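You operate a simulated robot arm through the tools that you are given. There is no shell and no other tool.

Carry out the task below with a simulated robot arm. There is one attempt and no reset: what you move stays moved.

JOB
Warm the small tank's milk to about 40 C while stirring.
Fine: close the lid, heat knob to 40, stirrer on before the heater; switch both off at the end.

Only the result counts: the job must be done as asked and must still hold three seconds after the hand-in. Knocking over, shifting, dropping, spilling or breaking anything else fails it. A push-on lid holds only when it is set on centred and level and pressed home; a screw cap is set on level and turned clockwise until tight.

ROBOT AND FRAMES
A 7-joint arm with a two-finger gripper, fixed in place. Base frame: the origin is at the foot of the arm, x ahead of it, y to its left, z up. Readings come in mm, degrees, newtons and seconds.
With the tool pointing down near the work surface it reaches from about 160 to 620 mm from the base axis. Its first joint turns from -66.0 to 66.0 degrees. Payload 2.45 kg.
Tool frame: the origin (TCP) lies between the finger pads and is the grasp point; the fingertips stand 26 mm ahead of it; z points along the fingers, y is the line along which they close. The gripper opens to 96 mm. The gripper's body begins 69 mm behind the TCP.
Orientation is that of the tool frame in the base frame, as a unit quaternion [x, y, z, w]. With the fingers straight down and closing along the base's y, the tool's x points along the base's -x, its y along +y and its z along -z.

CONTROLS
- The arm moves only by the tool send_rows. Its argument "plan" is a list of rows, each an object of numbers (a shift or turn left out is 0, a gripper value left out holds the last): "dx", "dy", "dz": the shift along the tool's x, y, z in units of 20 mm (1.0 is 20 mm); "rx", "ry", "rz": the turn, a rotation vector about the tool's x, y, z in units of 5 degrees (1.0 is 5 degrees); "grip": the closure, from 0 (fully open) to 1 (shut). In form: [{"dx": .., "dy": .., "dz": .., "rx": .., "ry": .., "rz": .., "grip": ..}, ...]. A call has 1 to 20 rows; each row shifts and turns the commanded pose from where the row before left it, along the tool's axes as they then stand. A call with a number of a shift or a turn outside -1 to 1 is refused whole. Rows are played at 5 a second. More than 50 mm and 8.6 degrees between two rows, or a gripper value outside its range, and nothing of the call is played. Where a pose cannot be reached the arm comes as near as it can. A force on the tool above 40 N (or 10 N above the force at the start of the call, whichever is more), or a blocked arm, ends the call early, and 0.2 s more pass. Each finger halts on what it meets, pressing with about 32 N; the grip force reading is that of the motor and also rises with nothing between the fingers. The clock runs only during rows and for 0.2 s after the last one: add rows that do not move to give the fingers time. The reply holds the time, the measured pose of the TCP, the force on the tool along the base axes, the opening and the grip force, in the units named above and with some noise, with the torque about the TCP (base axes, N m) and any sound that the robot's microphone picked up, and new pictures: "views" is both (left out), scene, wrist or none.
- Cameras (640 x 400 px; columns grow to the right, rows downward): "scene" is fixed at [149.2, -381.6, 1439.9]; the picture's right is [0.86, -0.51, 0.00], its down [-0.26, -0.43, -0.86] and it looks along [0.44, 0.74, -0.51] (base axes); focal length 245 px, centre (320, 200). "wrist" rides on the gripper at [82, 3, -98] in the tool frame; the picture's right is [-0.04, 1.00, 0.00], its down [-0.73, -0.03, -0.68] and it looks along [-0.68, -0.03, 0.73] (tool axes); focal length 256 px, centre (320, 200).
- measure_at(camera, pixels): for up to 12 pixels [column, row] of the newest picture of that camera ("zoom" is the newest enlarged one), the place [x, y, z] in the base frame of the surface seen there, good to about 2 mm, but the place of the scene camera against the robot may be out by one fixed shift of up to 18 mm in any direction. No time passes.
- enlarge(camera, box): a new picture of the part [left, top, right, bottom] of that camera's present view, enlarged. No time passes.
- sign_off(): hands the job in; it is judged then, once.

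Open the gripper and draw the arm clear of the work before you hand the job in, unless the task says otherwise.

The tools are called after "Call:" as name(argument=value, ...) on one line, values as JSON. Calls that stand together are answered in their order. send_rows: Moves the arm, as the interface text tells. Its arguments: {"type":"object","properties":{"plan":{"type":"array"},"views":{"type":"string","enum":["both","scene","wrist","none"]}},"required":["plan"]} The other tools are called the same way: measure_at (camera, pixels) gives the place of the surface under pixels of a picture; enlarge (camera, box) takes an enlarged picture of a part of a camera's view; sign_off () hands the job in.

At the start:

```text
time: 0.0
eef_pos: [413.1, 64.8, 1301.0]
orientation: [0.0, 1.0, 0.0, 0.0]
force: [0.1, 0.0, -0.1]
torque: [0.02, 0.0, -0.02]
width: 96.2
grip_force: 0.1
```

scene: 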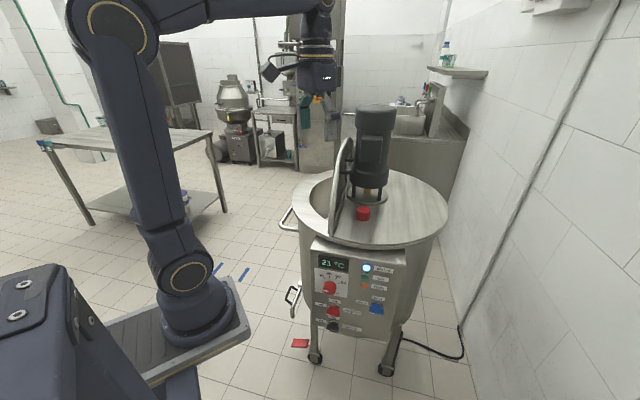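
wrist: 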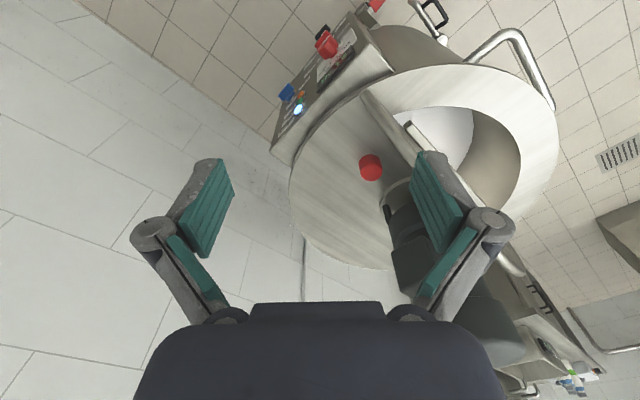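

I see the tank with its lid hinged up (around scene pixel 342,190), a panel with knobs at (330,290) and a red cap at (363,213). I'll enlarge the panel and the top to read them.

Call:
enlarge(camera="scene", box=[290, 230, 430, 350])

Call:
enlarge(camera="scene", box=[270, 90, 460, 250])

Call:
enlarge(camera="wrist", box=[250, 0, 570, 200])

```text
3.33 times, centred on (360, 290) of scene
```

zoom: 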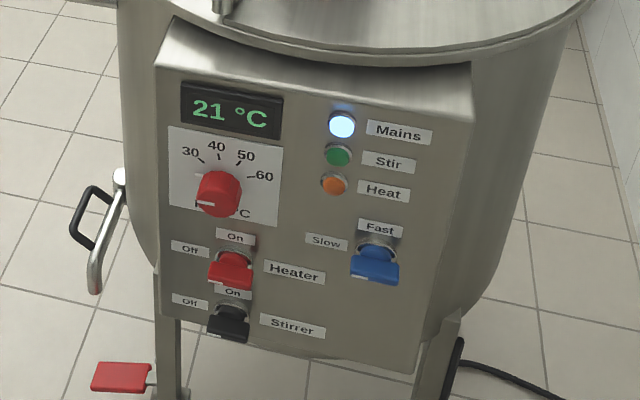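

```text
2.50 times, centred on (365, 170) of scene
```

zoom: 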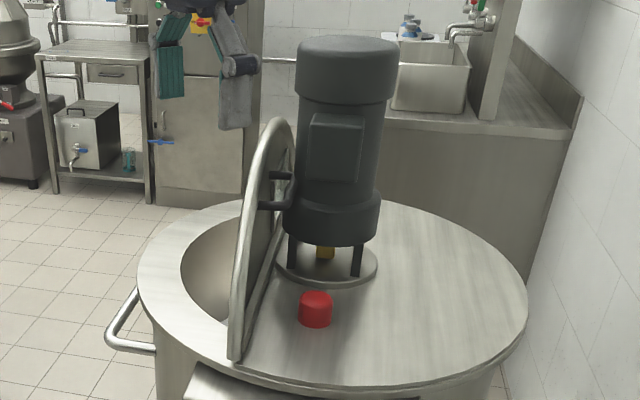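

```text
2.00 times, centred on (410, 100) of wrist
```

zoom: 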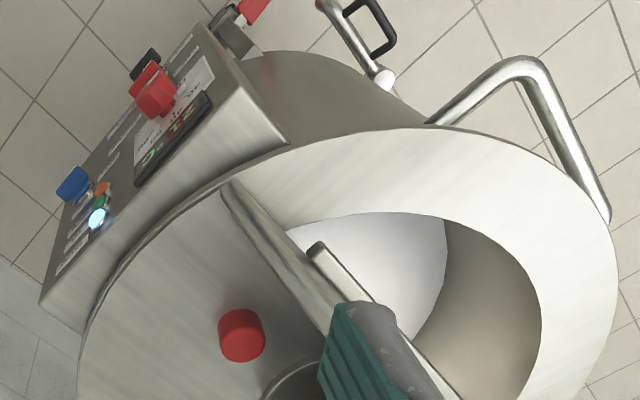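

The panel shows a dial knob (30/40/50/60), the heater and stirrer rotary switches (Off left, On up), a blue Slow/Fast switch, and lamps. I'll measure places on the panel and the lid.

Call:
enlarge(camera="scene", box=[290, 230, 430, 350])

Call:
measure_at(camera="zoom", pixels=[[218, 190], [230, 268], [228, 322], [374, 268], [180, 140], [275, 160], [180, 230], [460, 150], [410, 350], [300, 300], [170, 60], [460, 100]])

Call:
enlarge(camera="scene", box=[270, 90, 460, 250])

Call:
measure_at(camera="zoom", pixels=[[236, 355], [243, 290], [258, 180], [275, 125], [290, 130], [262, 207], [290, 177], [315, 300], [320, 325], [345, 60], [400, 300], [170, 250]])

```text
3.33 times, centred on (360, 290) of scene
```

zoom: 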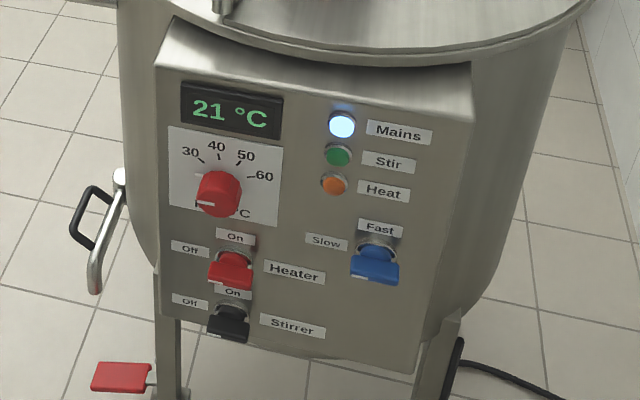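

```text
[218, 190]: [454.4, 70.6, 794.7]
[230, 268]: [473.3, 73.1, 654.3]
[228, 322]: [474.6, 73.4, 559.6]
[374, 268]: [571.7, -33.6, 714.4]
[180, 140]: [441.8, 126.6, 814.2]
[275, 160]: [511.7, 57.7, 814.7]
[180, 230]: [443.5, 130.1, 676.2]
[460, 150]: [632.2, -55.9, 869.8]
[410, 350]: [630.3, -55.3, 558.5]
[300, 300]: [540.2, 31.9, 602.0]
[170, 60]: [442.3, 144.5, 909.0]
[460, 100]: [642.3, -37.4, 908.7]
```

```text
2.50 times, centred on (365, 170) of scene
```

zoom: 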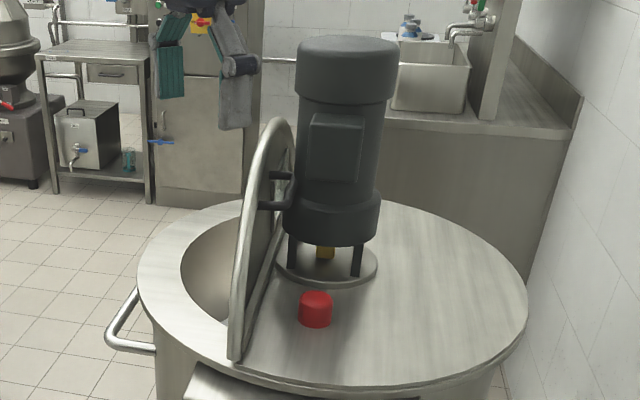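

```text
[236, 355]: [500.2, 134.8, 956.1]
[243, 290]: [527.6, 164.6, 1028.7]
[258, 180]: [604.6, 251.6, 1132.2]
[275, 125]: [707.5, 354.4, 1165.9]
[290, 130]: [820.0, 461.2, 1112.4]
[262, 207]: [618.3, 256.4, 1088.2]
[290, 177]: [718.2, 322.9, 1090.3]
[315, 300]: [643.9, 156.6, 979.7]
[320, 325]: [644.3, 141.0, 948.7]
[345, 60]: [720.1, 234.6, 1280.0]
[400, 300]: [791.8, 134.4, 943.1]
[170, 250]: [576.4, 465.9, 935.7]
```

Scene measurements place the panel normal along about (-0.7,-0.7,0) and the lid plane standing along (0.7,0.7). I'll measure the same features in the wrist view to find the scene camera's offset, and the arm base for reach.

Call:
measure_at(camera="wrist", pixels=[[371, 160], [371, 175], [326, 42], [298, 108], [366, 96], [375, 110], [410, 130], [406, 122], [430, 80], [285, 92], [490, 100], [330, 150]])

Call:
measure_at(camera="scene", pixels=[[190, 345], [240, 300], [186, 275], [175, 235], [115, 25], [318, 55], [316, 360], [363, 210], [299, 343], [250, 380], [292, 300], [285, 220]])

Call:
enlarge(camera="wrist", box=[260, 0, 420, 100])

Call:
enlarge(camera="wrist", box=[340, 70, 540, 300])

```text
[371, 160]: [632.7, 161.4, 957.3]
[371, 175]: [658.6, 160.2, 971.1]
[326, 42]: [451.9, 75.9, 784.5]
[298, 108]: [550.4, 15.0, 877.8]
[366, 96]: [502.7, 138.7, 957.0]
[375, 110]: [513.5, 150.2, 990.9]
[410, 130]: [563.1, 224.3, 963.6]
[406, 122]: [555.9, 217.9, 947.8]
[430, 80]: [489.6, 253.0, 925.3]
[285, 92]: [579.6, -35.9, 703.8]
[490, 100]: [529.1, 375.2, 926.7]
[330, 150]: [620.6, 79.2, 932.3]
```

```text
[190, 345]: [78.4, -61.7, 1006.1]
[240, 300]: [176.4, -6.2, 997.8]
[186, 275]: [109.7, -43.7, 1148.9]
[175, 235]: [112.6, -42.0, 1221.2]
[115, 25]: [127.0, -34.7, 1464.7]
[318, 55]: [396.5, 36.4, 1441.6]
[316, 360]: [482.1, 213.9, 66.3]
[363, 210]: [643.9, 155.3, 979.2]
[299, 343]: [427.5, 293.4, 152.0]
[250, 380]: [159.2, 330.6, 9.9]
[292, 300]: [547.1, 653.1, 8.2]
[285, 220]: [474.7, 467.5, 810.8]
```

```text
4.00 times, centred on (340, 50) of wrist
```

zoom: 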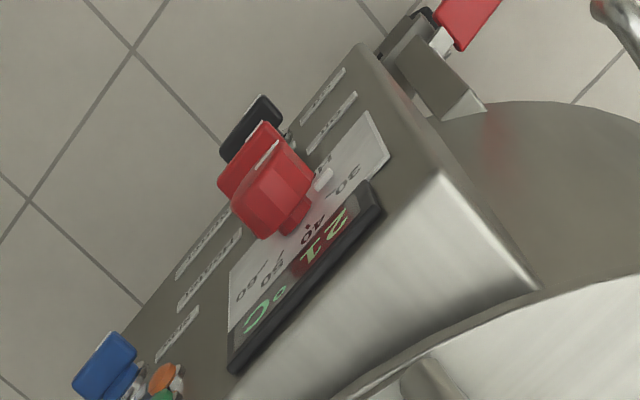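

```text
1.74 times, centred on (440, 185) of wrist
```

zoom: 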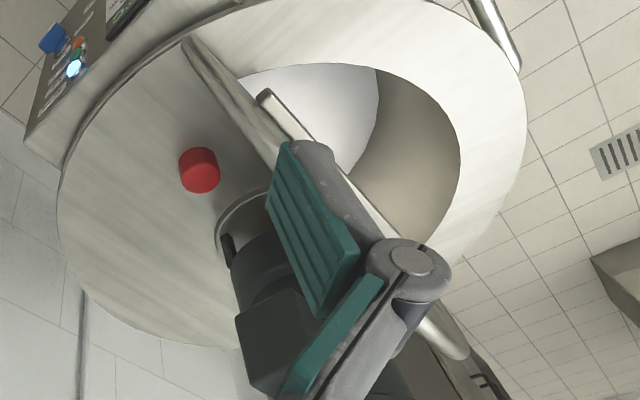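

The wrist and scene readings agree within about 10 mm in height (scene seems about 10 mm high). I'll zoom in on the lid handle and hinge to understand the lid geometry.

Call:
enlarge(camera="scene", box=[320, 125, 400, 175])

Call:
enlarge(camera="scene", box=[310, 190, 390, 240])

Call:
enlarge(camera="wrist", box=[340, 70, 460, 170])

```text
8.00 times, centred on (360, 150) of scene
```

zoom: 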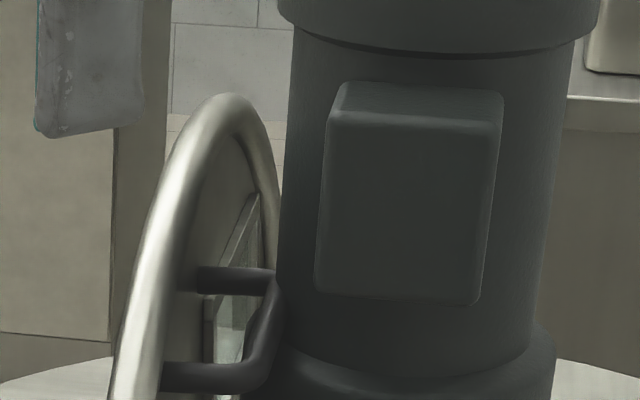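

```text
8.00 times, centred on (350, 215) of scene
```

zoom: 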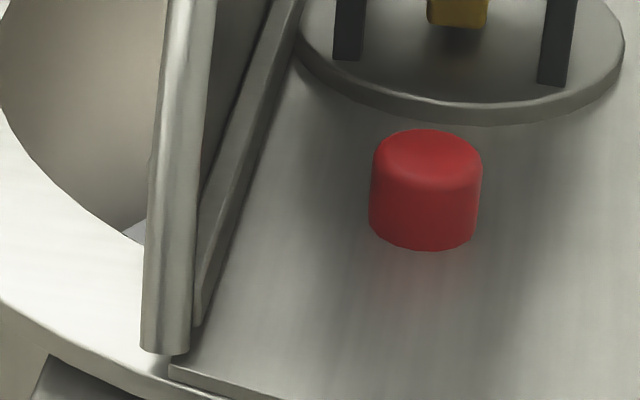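

```text
4.00 times, centred on (400, 120) of wrist
```

zoom: 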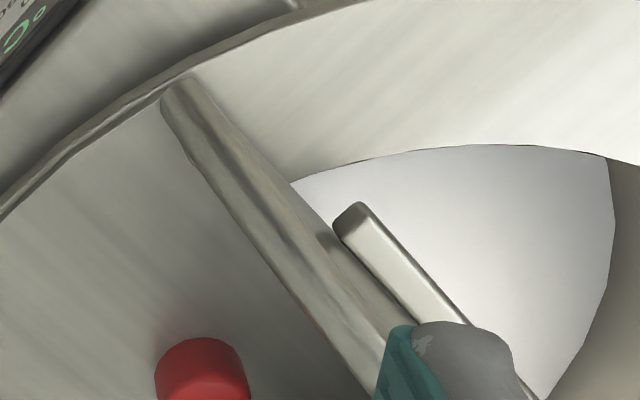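

The lid is a half-disc with a rolled rim and a black U handle facing the motor. I'll measure its rim profile and the handle bar.

Call:
enlarge(camera="scene", box=[320, 125, 400, 175])

Call:
measure_at(camera="zoom", pixels=[[215, 378], [258, 365], [270, 320], [268, 285], [205, 275], [175, 378], [230, 105], [190, 130], [155, 220], [125, 350], [190, 240], [255, 130]])

Call:
enlarge(camera="wrist", box=[340, 70, 460, 170])

Call:
measure_at(camera="zoom", pixels=[[180, 85], [170, 110], [215, 130], [205, 160], [280, 200], [260, 240], [350, 280], [350, 220], [440, 290], [400, 310], [320, 250], [345, 370]])

```text
8.00 times, centred on (360, 150) of scene
```

zoom: 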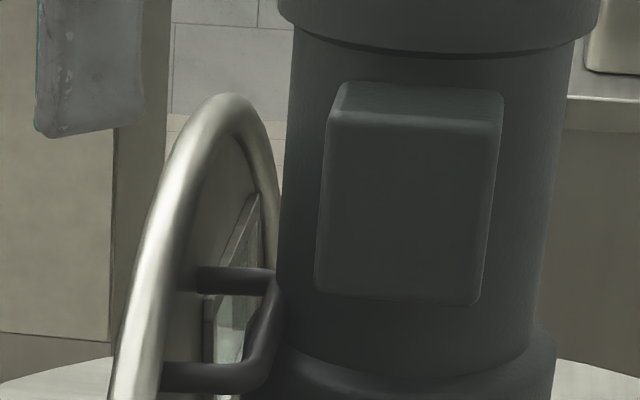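

```text
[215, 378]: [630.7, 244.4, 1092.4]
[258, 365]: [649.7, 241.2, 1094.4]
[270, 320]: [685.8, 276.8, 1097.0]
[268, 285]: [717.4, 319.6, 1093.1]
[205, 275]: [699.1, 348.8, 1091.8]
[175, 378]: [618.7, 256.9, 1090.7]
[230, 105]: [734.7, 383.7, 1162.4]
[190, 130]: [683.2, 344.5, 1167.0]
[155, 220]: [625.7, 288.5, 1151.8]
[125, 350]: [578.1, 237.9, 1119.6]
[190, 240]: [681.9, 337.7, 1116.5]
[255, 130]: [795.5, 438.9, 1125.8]
```

```text
4.00 times, centred on (400, 120) of wrist
```

zoom: 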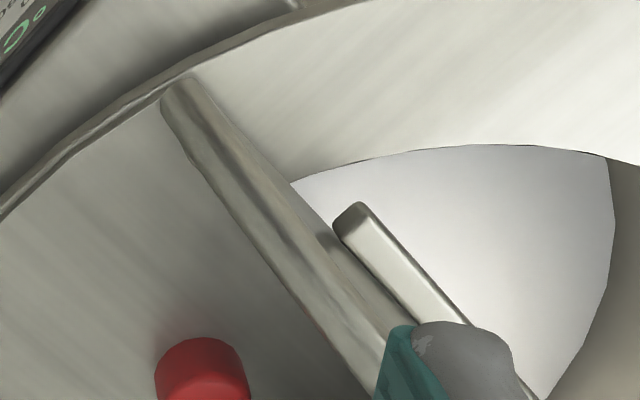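

```text
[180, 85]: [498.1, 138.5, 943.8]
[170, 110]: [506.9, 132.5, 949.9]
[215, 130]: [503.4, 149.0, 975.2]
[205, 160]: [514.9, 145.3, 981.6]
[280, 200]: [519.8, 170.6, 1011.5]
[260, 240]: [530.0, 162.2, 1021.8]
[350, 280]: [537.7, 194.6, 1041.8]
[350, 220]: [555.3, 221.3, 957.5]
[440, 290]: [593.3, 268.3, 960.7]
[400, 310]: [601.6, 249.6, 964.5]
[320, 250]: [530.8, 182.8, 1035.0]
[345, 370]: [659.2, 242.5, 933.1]
```

The lid leans about 5° toward closing and stays there, so the hinge likely has friction; I'll push it shut from the motor side. First I rotate the tool -45° about its axis, close the fingers and move above the near part of the lid on its motor side.

Call:
send_rows(plan=[{"rz": -1, "grip": 1}, {"rz": -1}, {"rz": -1}, {"rz": -1}, {"rz": -1}, {"rz": -1}, {"rz": -1}, {"rz": -1}, {"rz": -1}, {"dy": -0.9, "dx": -0.9}, {"dy": -0.9, "dx": -1}, {"dy": -0.9, "dx": -1}, {"dx": -1}, {"dx": -1}, {"dx": -1}, {"dx": -1}, {"dx": -1}])

```text
time: 3.6
eef_pos: [562.4, 138.5, 1300.5]
orientation: [-0.382, 0.924, 0.001, 0.0]
force: [-0.1, -0.2, 0.2]
torque: [-0.02, -0.04, -0.01]
width: 0.1
grip_force: 28.5
```

scene: 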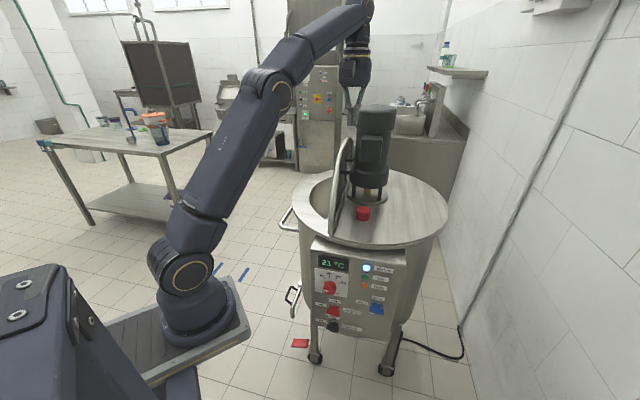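
wrist: 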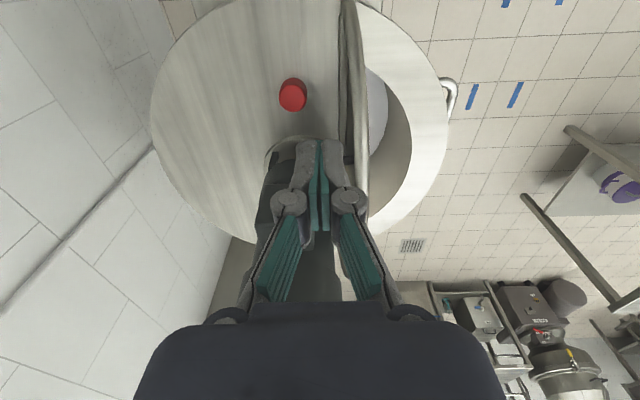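

The tool is now at s≈496, d≈-300 beside the lid with the tool pointing down. The wrist view looks along the lid; I'll measure lid, handle and motor from here.

Call:
enlarge(camera="wrist", box=[240, 0, 460, 230])

Call:
measure_at(camera="wrist", pixels=[[342, 10], [345, 60], [350, 100], [355, 150], [362, 200], [366, 40], [368, 100], [292, 95], [270, 200], [352, 80], [400, 60], [200, 100]])

```text
1.74 times, centred on (350, 115) of wrist
```

zoom: 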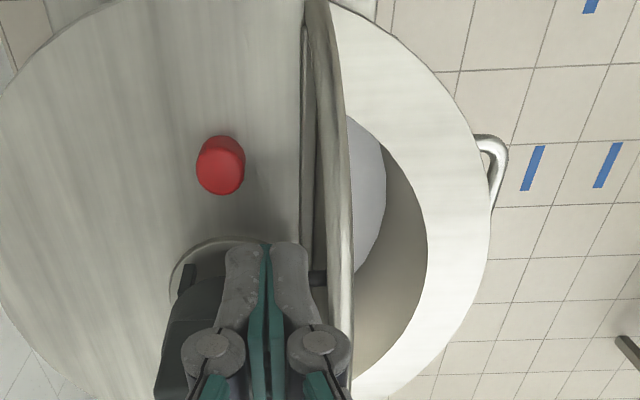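

```text
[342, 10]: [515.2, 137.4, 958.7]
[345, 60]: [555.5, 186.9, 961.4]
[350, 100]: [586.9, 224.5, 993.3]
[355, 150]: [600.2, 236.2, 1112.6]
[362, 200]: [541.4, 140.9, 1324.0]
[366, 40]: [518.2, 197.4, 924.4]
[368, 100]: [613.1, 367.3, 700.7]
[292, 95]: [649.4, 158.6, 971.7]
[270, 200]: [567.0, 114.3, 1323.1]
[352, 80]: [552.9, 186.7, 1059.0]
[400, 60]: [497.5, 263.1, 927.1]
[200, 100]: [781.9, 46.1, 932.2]
```

Lid rim reads at d≈-258 near s≈523–591. I move 2.7 units further along the lid (s≈550) and lower on the motor side to TCP z≈1080, keeping about 30 mm clear of the lid.

Call:
send_rows(plan=[{"dx": -0.9}, {"dx": -0.9}, {"dx": -0.9}, {"dz": 1}, {"dz": 1}, {"dz": 1}, {"dz": 1}, {"dz": 1}, {"dz": 1}, {"dz": 1}, {"dz": 1}, {"dz": 1}, {"dz": 1}, {"dz": 1}, {}])

```text
time: 6.8
eef_pos: [574.9, 158.3, 1068.5]
orientation: [-0.383, 0.924, 0.0, 0.0]
force: [0.2, 0.5, -0.2]
torque: [-0.05, 0.01, 0.01]
width: 0.0
grip_force: 28.3
out of reach, approached as far as the arm can: row 1, 2, 3
```

scene: 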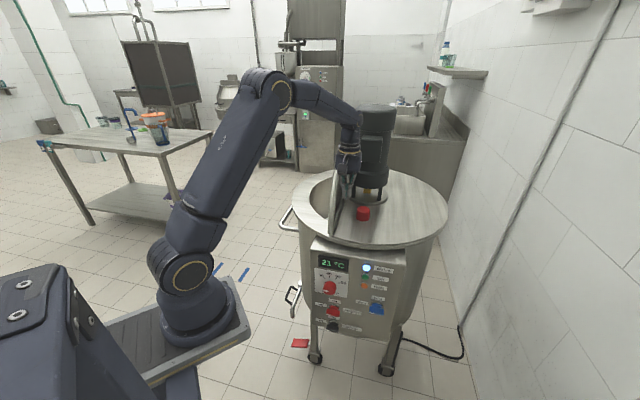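
wrist: 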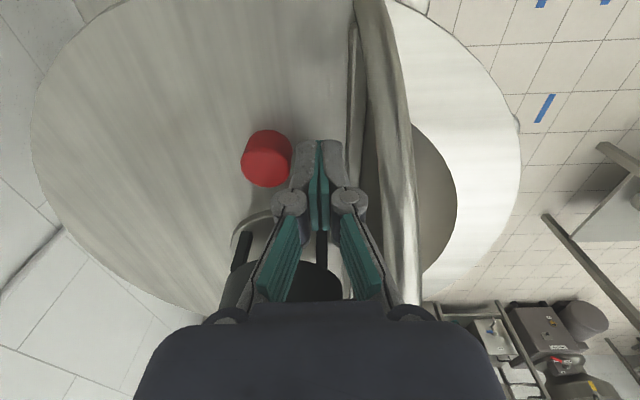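

TCP is at s≈518, d≈-295, z≈1068 with lid about 35 mm to the +d side. I nudge another 30 mm along the lid to gain bite on the plate inside the rim.

Call:
send_rows(plan=[{"dx": -0.75}, {"dx": -0.75}, {}])

```text
time: 7.6
eef_pos: [598.8, 180.7, 1068.5]
orientation: [-0.383, 0.924, 0.0, 0.001]
force: [0.5, -0.9, 0.5]
torque: [0.01, 0.06, 0.02]
width: 0.2
grip_force: 28.9
```

scene: 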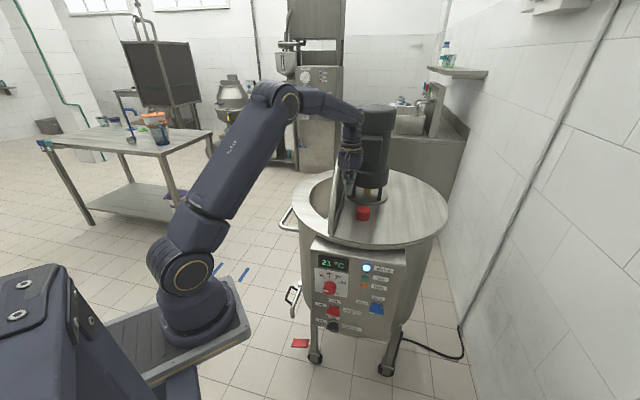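
wrist: 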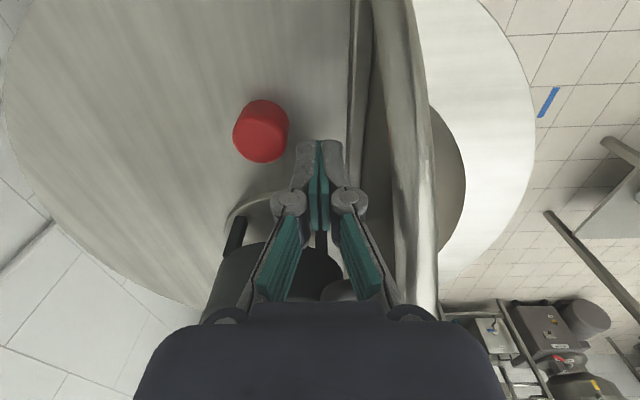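

Now at s≈551, d≈-296. I push toward the lid (+d) in small steps and watch the force.

Call:
send_rows(plan=[{"dy": 0.5}, {"dy": 0.5}, {"dy": 0.5}, {"dy": 0.5}, {"dy": 0.5}, {"dy": 0.5}, {}])

```text
time: 9.2
eef_pos: [554.0, 222.4, 1066.2]
orientation: [-0.384, 0.924, 0.001, 0.0]
force: [-0.2, -0.1, -0.1]
torque: [0.0, 0.02, -0.01]
width: 0.0
grip_force: 28.6
```

scene: 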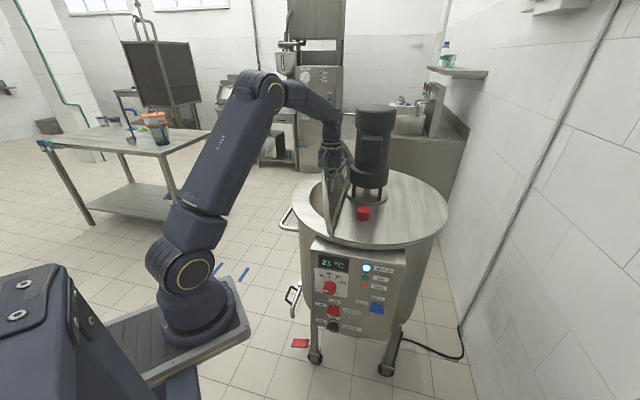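
wrist: 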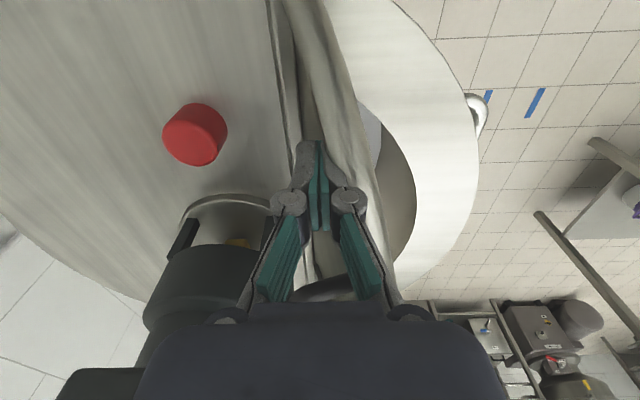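

The lid moves easily and stays where the finger leaves it (about 20° over now, force near zero). I keep pushing along an arc about the hinge to about 45°.

Call:
send_rows(plan=[{"dy": 0.5, "dz": 0.1}, {"dy": 0.5, "dz": 0.2}, {"dy": 0.5, "dz": 0.25}, {"dy": 0.5, "dz": 0.35}, {}])

```text
time: 10.4
eef_pos: [525.9, 249.9, 1047.3]
orientation: [-0.382, 0.924, 0.0, -0.001]
force: [-1.0, 0.8, -0.2]
torque: [0.02, -0.01, -0.02]
width: 0.1
grip_force: 28.8
```

scene: 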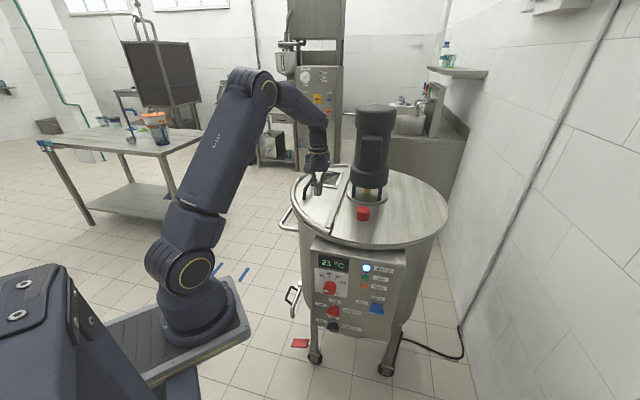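
wrist: 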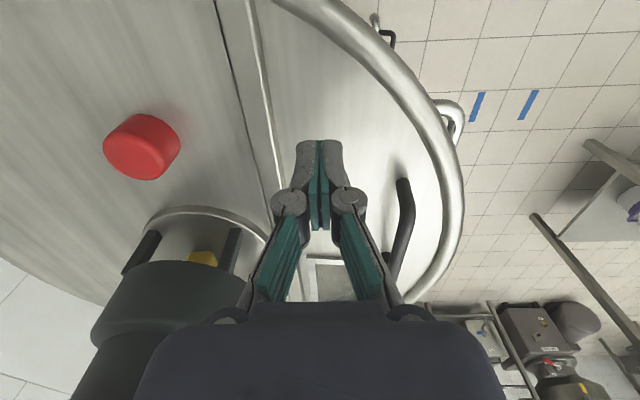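

The lid has swung over and looks shut (lid disc now flat in the wrist view, rim around (440,150)). I check its level against the deck by measuring.

Call:
measure_at(camera="wrist", pixels=[[260, 60], [290, 80], [350, 80], [370, 140], [420, 110], [450, 180], [404, 190], [395, 60], [340, 10], [200, 60], [385, 240], [330, 280]])

Call:
enlarge(camera="scene", box=[270, 150, 400, 240])

Call:
measure_at(camera="scene", pixels=[[295, 190], [305, 215], [315, 228], [325, 205], [335, 180], [360, 235], [410, 210], [300, 175]])

```text
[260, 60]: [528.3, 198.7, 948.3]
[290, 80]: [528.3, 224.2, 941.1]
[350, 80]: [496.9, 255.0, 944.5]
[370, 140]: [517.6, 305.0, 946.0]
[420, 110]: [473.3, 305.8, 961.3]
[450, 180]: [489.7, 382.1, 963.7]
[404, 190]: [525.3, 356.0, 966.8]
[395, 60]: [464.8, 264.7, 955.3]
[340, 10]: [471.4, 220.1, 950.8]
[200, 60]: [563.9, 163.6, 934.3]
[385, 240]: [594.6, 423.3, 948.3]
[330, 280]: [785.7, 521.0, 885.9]
```

```text
4.44 times, centred on (335, 195) of scene
```

zoom: 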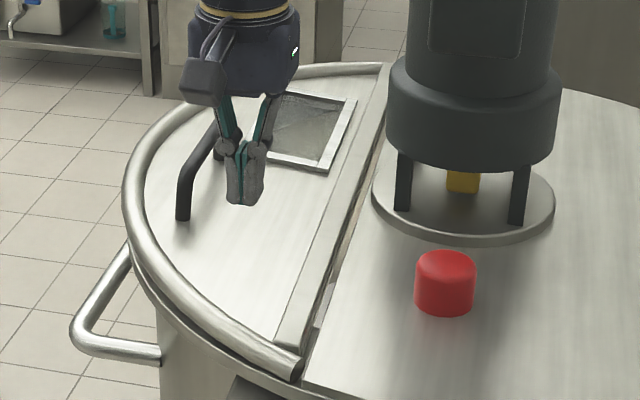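

```text
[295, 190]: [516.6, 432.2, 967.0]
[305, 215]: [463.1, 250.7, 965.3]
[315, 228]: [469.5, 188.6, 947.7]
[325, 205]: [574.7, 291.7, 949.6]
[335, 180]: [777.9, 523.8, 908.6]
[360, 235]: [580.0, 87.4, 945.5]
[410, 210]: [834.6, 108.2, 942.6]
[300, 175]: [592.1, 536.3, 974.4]
```

The plate reads z≈941 near the hinge but 946–948 further out and the rim rises from 951 to 964, so the lid may not be fully down. I move out over the plate (d≈-135) and press down gently.

Call:
send_rows(plan=[{"dy": 1}, {"dy": 1}, {"dy": 1}, {"dz": 1}, {"dz": 1}, {"dz": 1}, {"dz": 0.3}, {}])

```text
time: 12.2
eef_pos: [484.0, 292.0, 981.7]
orientation: [-0.383, 0.924, -0.001, 0.001]
force: [0.2, 0.3, 0.7]
torque: [-0.02, 0.01, 0.01]
width: 0.1
grip_force: 28.5
```

scene: 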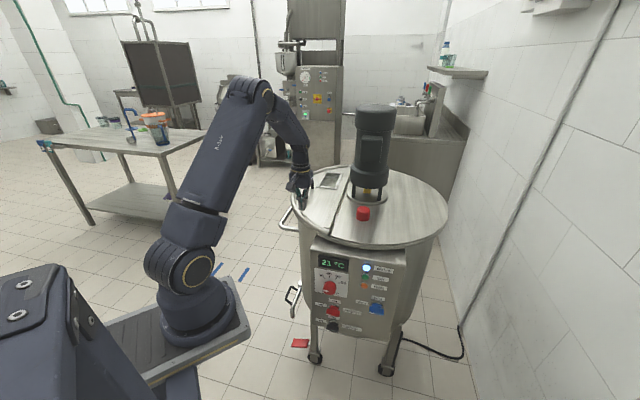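
wrist: 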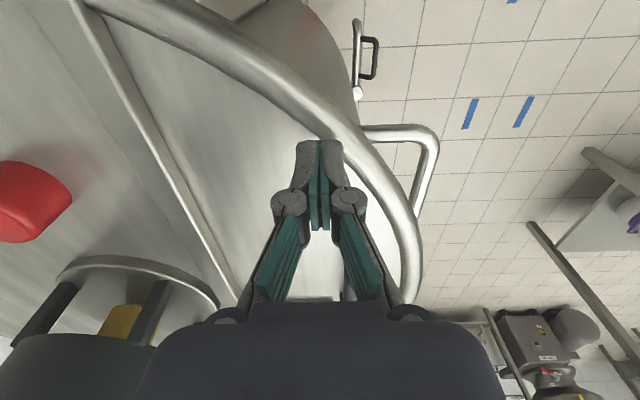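

The fingertip is just above the lid next to the rim (about (320,145)). I press down in 2 mm steps, to find firm contact.

Call:
send_rows(plan=[{"dz": 0.1}, {"dz": 0.1}, {"dz": 0.1}, {"dz": 0.1}, {"dz": 0.1}, {"dz": 0.1}, {}])

```text
time: 13.8
eef_pos: [481.8, 292.1, 971.4]
orientation: [-0.383, 0.924, 0.0, 0.0]
force: [-1.1, -1.3, -0.4]
torque: [0.0, 0.0, -0.02]
width: 0.3
grip_force: 28.2
```

scene: 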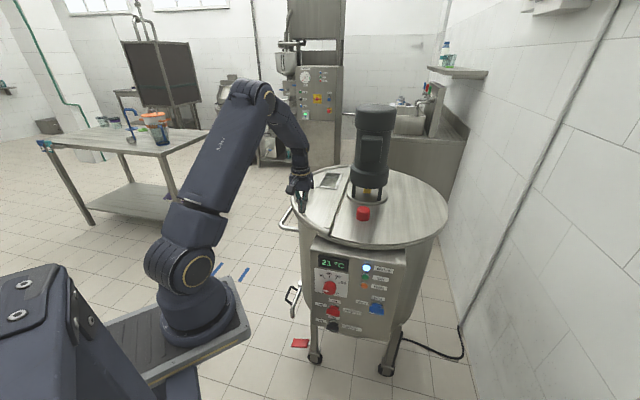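
wrist: 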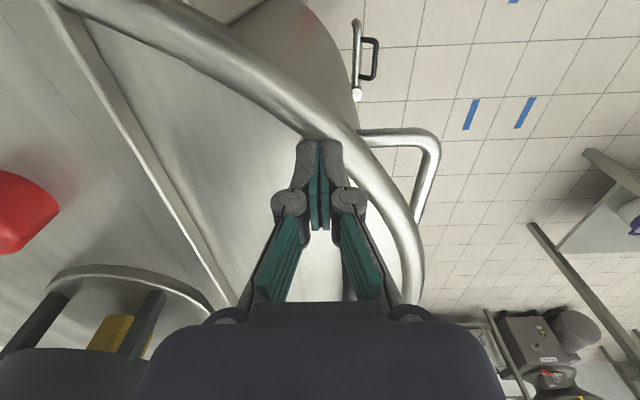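

Tip is at z≈945 with no clear load yet. I continue down in 2 mm steps.

Call:
send_rows(plan=[{"dz": 0.1}, {"dz": 0.1}, {"dz": 0.1}, {}], views="wrist")

Call:
send_rows(plan=[{"dz": 0.1}, {"dz": 0.1}, {"dz": 0.1}, {}], views="wrist")

```text
time: 14.8
eef_pos: [482.5, 292.2, 965.6]
orientation: [-0.383, 0.924, 0.0, 0.0]
force: [0.4, 0.1, 0.0]
torque: [-0.02, -0.03, -0.01]
width: 0.0
grip_force: 28.7
```

wrist: 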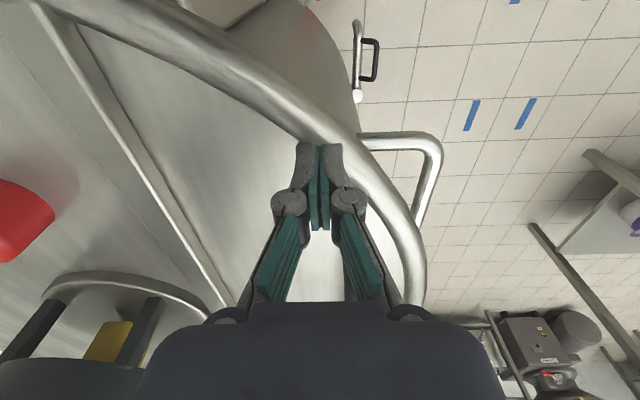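

```text
time: 15.8
eef_pos: [483.1, 293.1, 959.4]
orientation: [-0.382, 0.924, 0.001, 0.002]
force: [-6.9, -5.9, 27.6]
torque: [-0.27, 0.31, -0.03]
width: 5.9
grip_force: 28.2
```

wrist: 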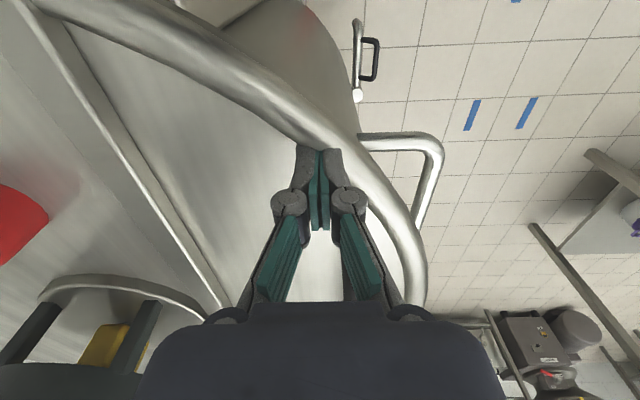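

Firm contact: 27.6 N upward with the tip at z≈934, so the lid is pressed down. I lift off and look again at the lid level.

Call:
send_rows(plan=[{"dz": -0.5}, {"dz": -1}, {"dz": -1}, {"dz": -1}, {"dz": -1}, {"dz": -1}, {"dz": -1}, {"dx": 1}, {"dx": 1}, {"dx": 1}, {}])

```text
time: 18.2
eef_pos: [438.9, 250.6, 1088.2]
orientation: [-0.383, 0.924, 0.0, 0.0]
force: [-0.1, -0.1, 0.2]
torque: [0.01, 0.02, -0.02]
width: 0.0
grip_force: 28.7
```

scene: 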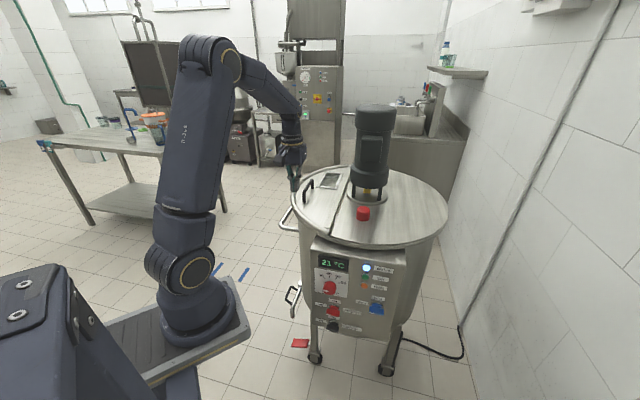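
wrist: 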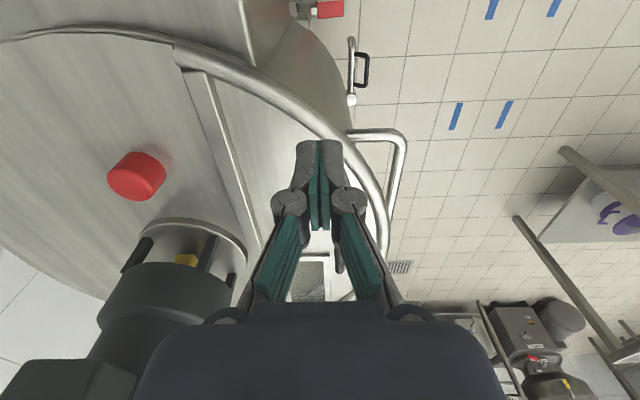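

Call:
measure_at(camera="wrist", pixels=[[225, 110], [260, 120], [280, 150], [190, 55], [230, 68], [290, 105], [350, 160], [375, 210], [150, 80], [205, 85], [260, 95], [330, 180]])

Call:
enlarge(camera="scene", box=[270, 150, 400, 240])

Call:
measure_at(camera="scene", pixels=[[296, 200], [303, 215], [315, 228], [325, 205], [330, 200], [360, 235], [410, 210], [301, 182], [310, 200], [318, 190], [340, 240], [308, 222]])

```text
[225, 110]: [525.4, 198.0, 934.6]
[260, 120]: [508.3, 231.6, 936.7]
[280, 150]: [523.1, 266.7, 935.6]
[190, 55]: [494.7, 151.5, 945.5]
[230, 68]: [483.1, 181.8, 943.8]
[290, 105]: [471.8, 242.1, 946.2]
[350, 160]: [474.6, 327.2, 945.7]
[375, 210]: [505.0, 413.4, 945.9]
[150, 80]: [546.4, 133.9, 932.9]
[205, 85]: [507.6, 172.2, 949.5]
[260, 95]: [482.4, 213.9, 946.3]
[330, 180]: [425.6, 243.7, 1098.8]
```

```text
4.44 times, centred on (335, 195) of scene
```

zoom: 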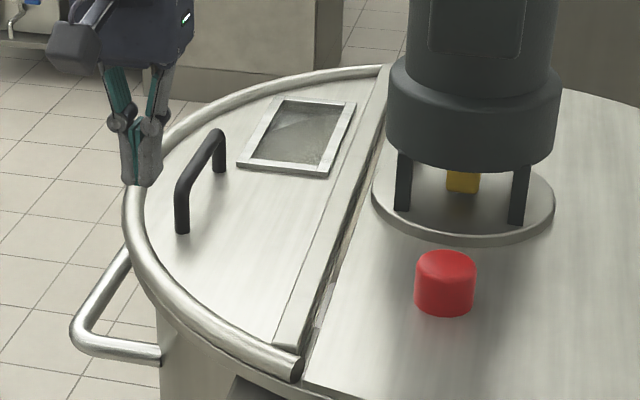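

```text
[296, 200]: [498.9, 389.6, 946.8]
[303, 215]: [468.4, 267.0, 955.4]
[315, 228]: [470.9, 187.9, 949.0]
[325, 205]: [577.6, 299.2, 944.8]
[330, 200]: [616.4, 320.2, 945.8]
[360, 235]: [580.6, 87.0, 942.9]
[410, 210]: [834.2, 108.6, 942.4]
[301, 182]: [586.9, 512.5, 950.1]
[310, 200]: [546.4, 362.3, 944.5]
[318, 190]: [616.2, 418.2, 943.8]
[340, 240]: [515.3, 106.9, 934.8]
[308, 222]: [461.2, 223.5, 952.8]
```

The lid is now shut flat: plate z≈935 everywhere and rim z≈946. Next I draw back toward the front of the panel at a safe height, before tilting the tool toward the panel.

Call:
send_rows(plan=[{"dx": 0.95, "dy": -0.62}, {"dx": 0.95, "dy": -0.62}, {"dx": 0.95, "dy": -0.62}, {"dx": 0.95, "dy": -0.62}, {"dx": 0.95, "dy": -0.62}, {"dx": 0.95, "dy": -0.62}, {"dx": 0.95, "dy": -0.62}, {"dx": 0.95, "dy": -0.62}, {"dx": 0.95, "dy": -0.62}, {"dx": 0.95, "dy": -0.62}, {"dx": 0.95, "dy": -0.62}, {}])

Call:
send_rows(plan=[{"ry": -1}, {"ry": -1}, {"ry": -1}, {"ry": -1}, {"ry": -1}, {"ry": -1}, {"ry": -1}, {"ry": -1}, {"ry": -1}, {}])

```text
time: 20.8
eef_pos: [389.3, 4.6, 1090.7]
orientation: [-0.383, 0.924, 0.0, 0.0]
force: [1.0, -1.2, 0.4]
torque: [0.0, -0.01, 0.0]
width: 0.0
grip_force: 28.6
```

scene: 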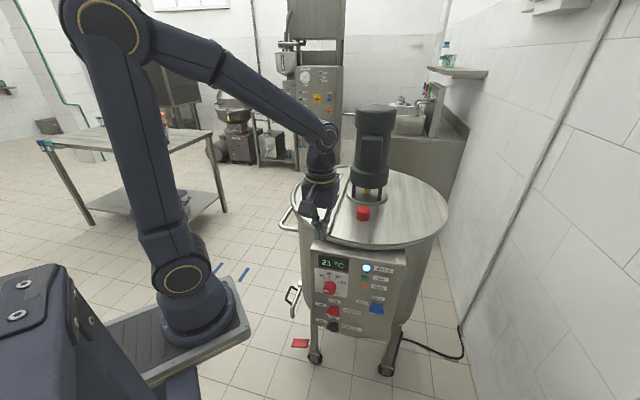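
wrist: 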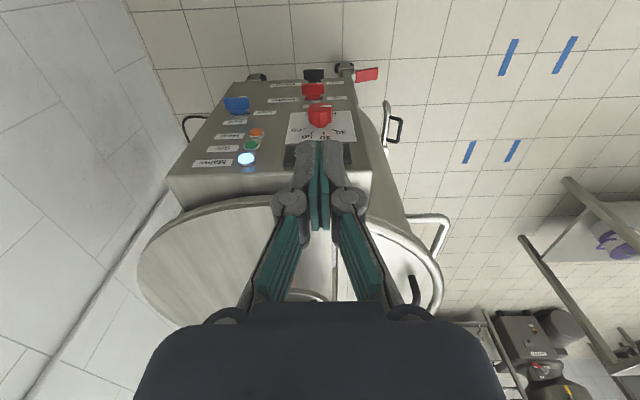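

```text
time: 23.0
eef_pos: [390.8, 4.9, 1090.2]
orientation: [-0.354, 0.854, 0.147, 0.353]
force: [0.0, 0.1, -0.2]
torque: [0.01, -0.01, -0.03]
width: 0.0
grip_force: 28.8
out of reach, approached as far as the arm can: row 9
```

scene: 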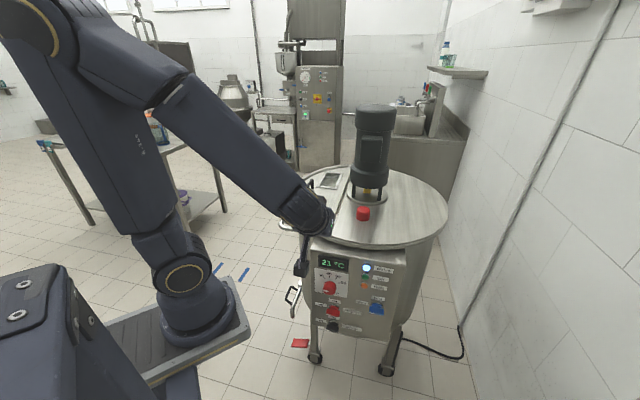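
wrist: 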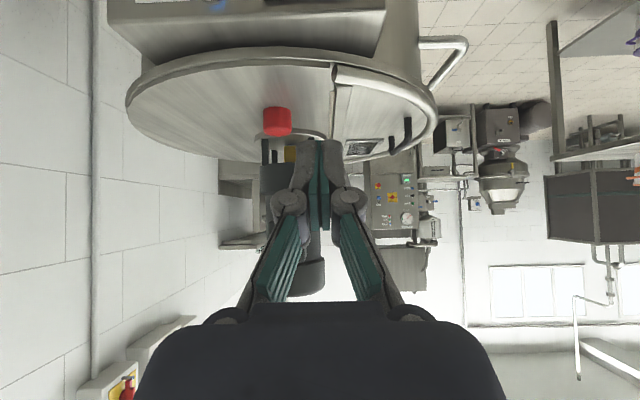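

Tilt stopped near 45° at this height (row 9 out of reach) because the arm is folded. I'll lower straight down about 200 mm (dx=dz=0.707 per 20 mm at 45°), which unfolds the arm, then tilt further.

Call:
send_rows(plan=[{"dx": 0.707, "dz": 0.707}, {"dx": 0.707, "dz": 0.707}, {"dx": 0.707, "dz": 0.707}, {"dx": 0.707, "dz": 0.707}, {"dx": 0.707, "dz": 0.707}, {"dx": 0.707, "dz": 0.707}, {"dx": 0.707, "dz": 0.707}, {"dx": 0.707, "dz": 0.707}, {"dx": 0.707, "dz": 0.707}, {"dx": 0.707, "dz": 0.707}, {"ry": -1}, {"ry": -1}, {"ry": -1}, {}])

```text
time: 26.0
eef_pos: [431.3, -7.1, 903.1]
orientation: [-0.332, 0.801, 0.192, 0.461]
force: [0.2, 0.5, -0.2]
torque: [0.0, -0.03, 0.0]
width: 0.0
grip_force: 29.1
out of reach, approached as far as the arm can: row 1, 2, 3, 4, 6, 13
```

scene: 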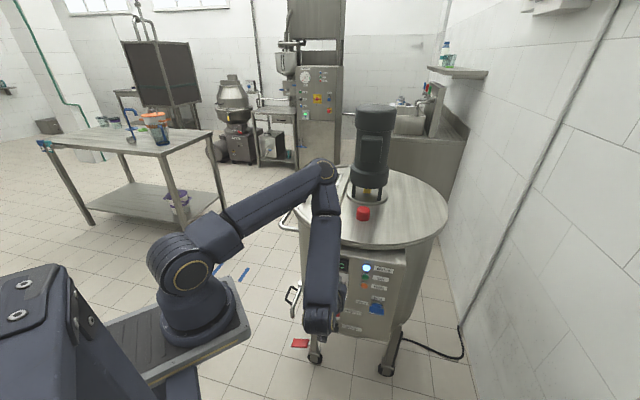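
wrist: 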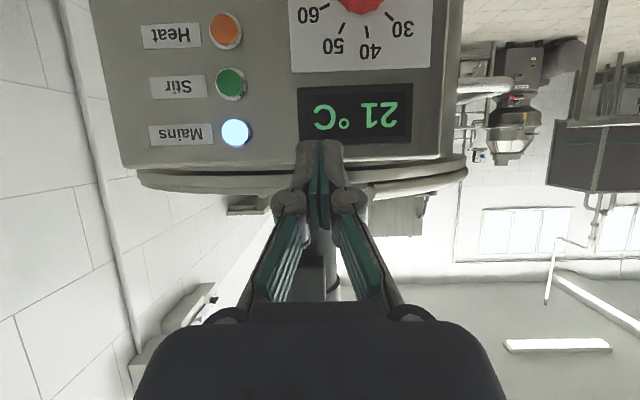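

The arm changed its posture: the elbow is now high at scene (325,170) and the forearm hangs in front of the panel; force is zero. I check the arm's position relative to the tank.

Call:
enlarge(camera="scene", box=[200, 140, 420, 360])

Call:
measure_at(camera="scene", pixels=[[325, 170], [325, 200], [322, 245], [318, 315], [322, 300], [340, 290], [260, 205], [338, 240], [180, 265], [210, 235], [300, 185], [320, 328]])

Call:
measure_at(camera="wrist", pixels=[[362, 5], [372, 52], [408, 28], [310, 15], [333, 46], [425, 60], [295, 60], [225, 30], [232, 133], [380, 115], [330, 172], [130, 150]])

```text
1.82 times, centred on (310, 250) of scene
```

zoom: 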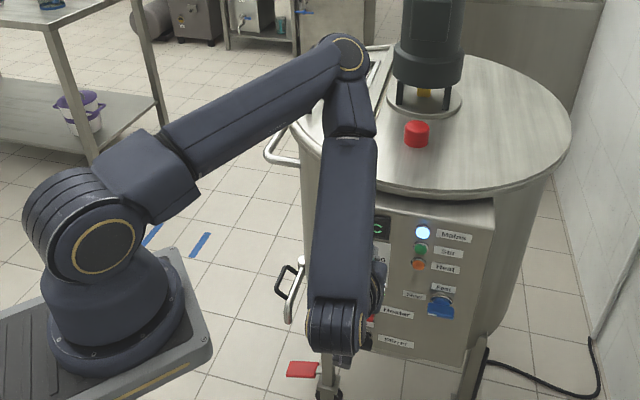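

```text
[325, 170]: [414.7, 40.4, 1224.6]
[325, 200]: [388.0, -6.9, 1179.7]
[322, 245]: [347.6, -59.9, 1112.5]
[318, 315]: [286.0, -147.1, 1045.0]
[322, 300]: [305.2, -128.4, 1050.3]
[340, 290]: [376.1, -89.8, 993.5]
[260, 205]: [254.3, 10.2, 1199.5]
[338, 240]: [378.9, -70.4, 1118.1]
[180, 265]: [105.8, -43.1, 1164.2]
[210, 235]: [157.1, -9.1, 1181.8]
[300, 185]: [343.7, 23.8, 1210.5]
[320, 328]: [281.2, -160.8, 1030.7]
```

```text
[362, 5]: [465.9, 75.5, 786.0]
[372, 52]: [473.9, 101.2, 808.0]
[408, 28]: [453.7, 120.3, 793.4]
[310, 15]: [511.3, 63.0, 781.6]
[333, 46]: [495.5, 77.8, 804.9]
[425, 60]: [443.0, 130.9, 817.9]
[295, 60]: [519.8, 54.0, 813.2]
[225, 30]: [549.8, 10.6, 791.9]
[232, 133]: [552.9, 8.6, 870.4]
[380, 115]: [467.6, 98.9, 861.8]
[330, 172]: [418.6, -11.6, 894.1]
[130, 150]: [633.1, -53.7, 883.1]
```

The wrist reading gives the panel plane at s≈406 and the dial scale (30, 40, 50, 60) fits a circle centred at about d=-271, z≈760. I lower further and shift toward the dial, staying about 100 mm off the panel.

Call:
send_rows(plan=[{"dx": 0.866, "dz": 0.5, "dy": 0.5}, {"dx": 0.866, "dz": 0.5, "dy": 0.5}, {"dx": 0.866, "dz": 0.5, "dy": 0.5}, {"dx": 0.866, "dz": 0.5, "dy": 0.4}, {}])

```text
time: 27.2
eef_pos: [427.9, 24.9, 821.1]
orientation: [-0.332, 0.801, 0.192, 0.46]
force: [0.4, 0.7, 0.2]
torque: [-0.01, -0.01, -0.01]
width: 0.0
grip_force: 28.7
out of reach, approached as far as the arm can: row 1, 2, 3
```

scene: 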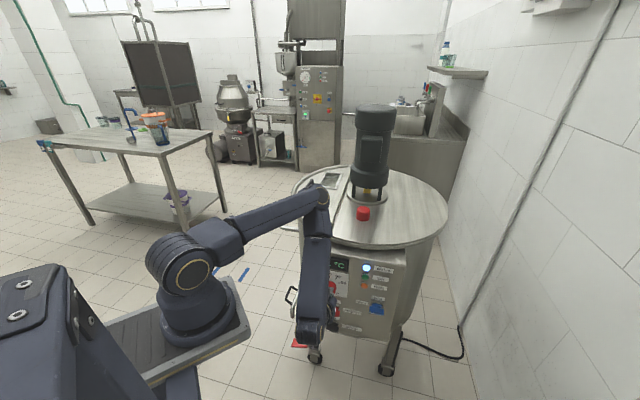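
wrist: 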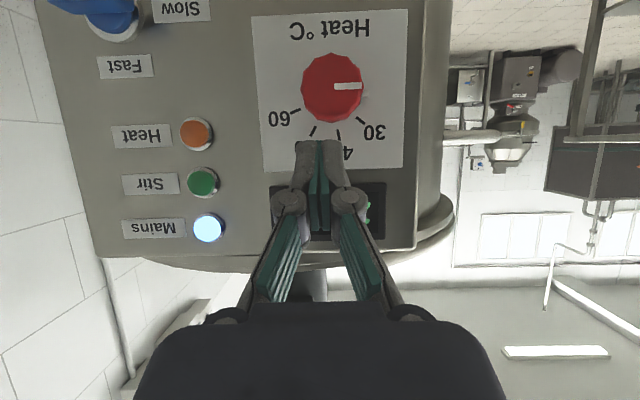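

Good view of the dial: pointer at image-right of the knob centre (332,88), which is the panel's left. I enlarge and measure dial, ticks and pointer.

Call:
enlarge(camera="wrist", box=[250, 0, 410, 180])

Call:
measure_at(camera="wrist", pixels=[[332, 88], [304, 88], [360, 88], [332, 60], [332, 115], [295, 110], [313, 130], [339, 135], [360, 120], [345, 87], [358, 86], [334, 87]])

```text
2.22 times, centred on (330, 90) of wrist
```

zoom: 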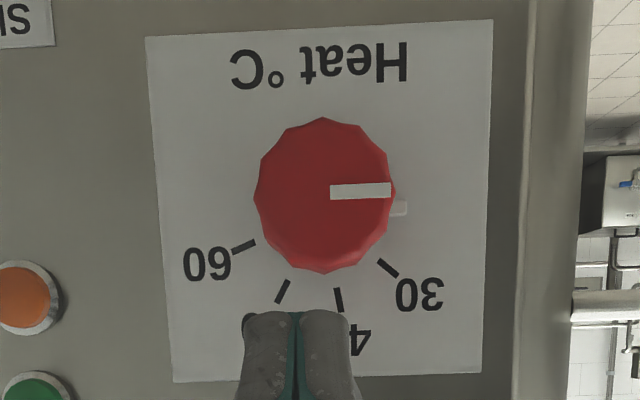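

```text
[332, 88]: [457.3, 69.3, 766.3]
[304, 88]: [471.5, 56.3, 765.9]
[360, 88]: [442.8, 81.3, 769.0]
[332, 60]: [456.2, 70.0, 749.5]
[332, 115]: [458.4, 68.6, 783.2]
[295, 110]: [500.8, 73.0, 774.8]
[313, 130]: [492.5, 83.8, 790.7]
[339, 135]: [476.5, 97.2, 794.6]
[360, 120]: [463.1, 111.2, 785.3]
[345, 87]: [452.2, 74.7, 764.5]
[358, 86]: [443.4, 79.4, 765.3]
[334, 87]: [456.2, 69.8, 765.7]
```

Dial found: centre (457,69,766), s≈372, d≈-274, diameter about 42 mm, pointer at about -92° (20 °C), with the 40 tick at about -12°, so it needs about 80° clockwise. I now tilt the tool the remaining 30° to horizontal.

Call:
send_rows(plan=[{"ry": -1}, {"ry": -1}, {"ry": -1}, {"ry": -1}, {"ry": -1}, {"ry": -1}, {}])

```text
time: 28.2
eef_pos: [503.1, 39.7, 817.7]
orientation: [-0.292, 0.716, 0.248, 0.583]
force: [-6.4, -7.0, -0.3]
torque: [0.05, -0.05, -0.04]
width: 6.1
grip_force: 28.9
out of reach, approached as far as the arm can: row 1, 2, 3, 4, 5
stopped in row 5: the force on the tool passed its limit at 71 N (the readings are from after the stop); the commanded pose is now the measured one
```

scene: 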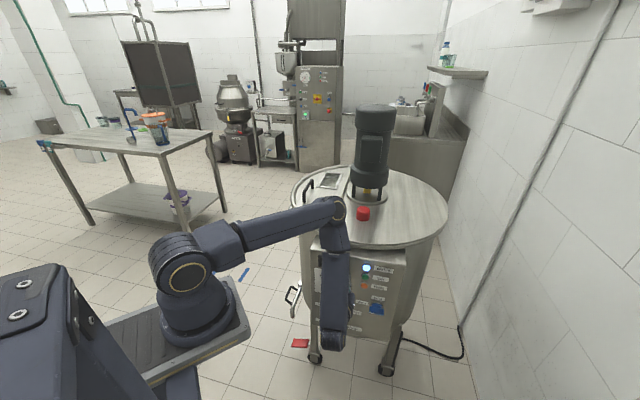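
wrist: 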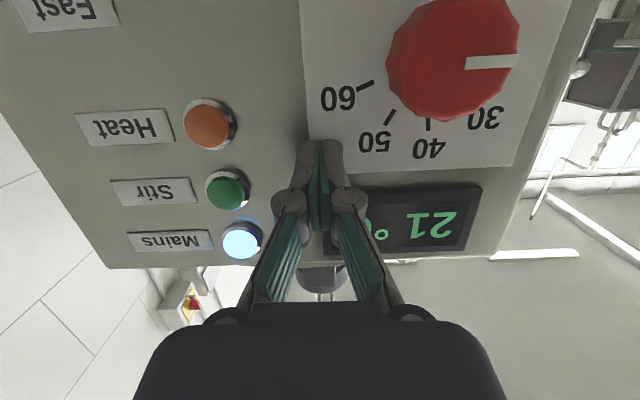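

The reach limit made the arm drift into the panel (about 9 N still, TCP s≈384); the tank's picture position is unchanged (red cap (363,213), Mains lamp (367,268)). I back off a little along the tool axis.

Call:
send_rows(plan=[{"dz": -0.4}, {"dz": -0.4}, {}])

```text
time: 29.0
eef_pos: [505.9, 29.2, 819.1]
orientation: [-0.293, 0.715, 0.25, 0.584]
force: [0.5, 0.0, -0.1]
torque: [-0.02, -0.01, 0.01]
width: 0.0
grip_force: 28.9
out of reach, approached as far as the arm can: row 1, 2
```

scene: 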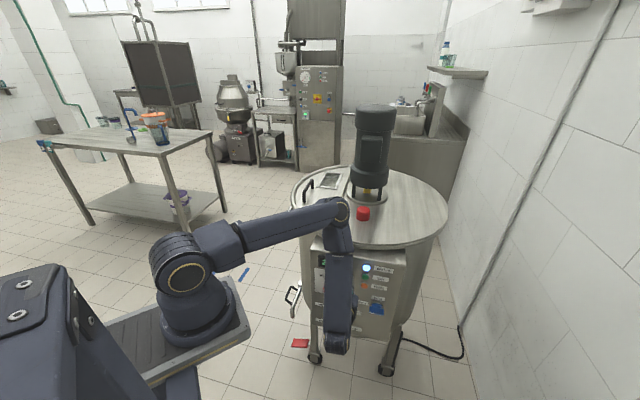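
wrist: 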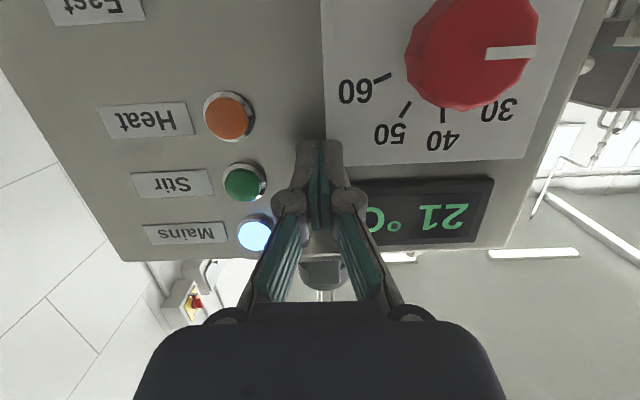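

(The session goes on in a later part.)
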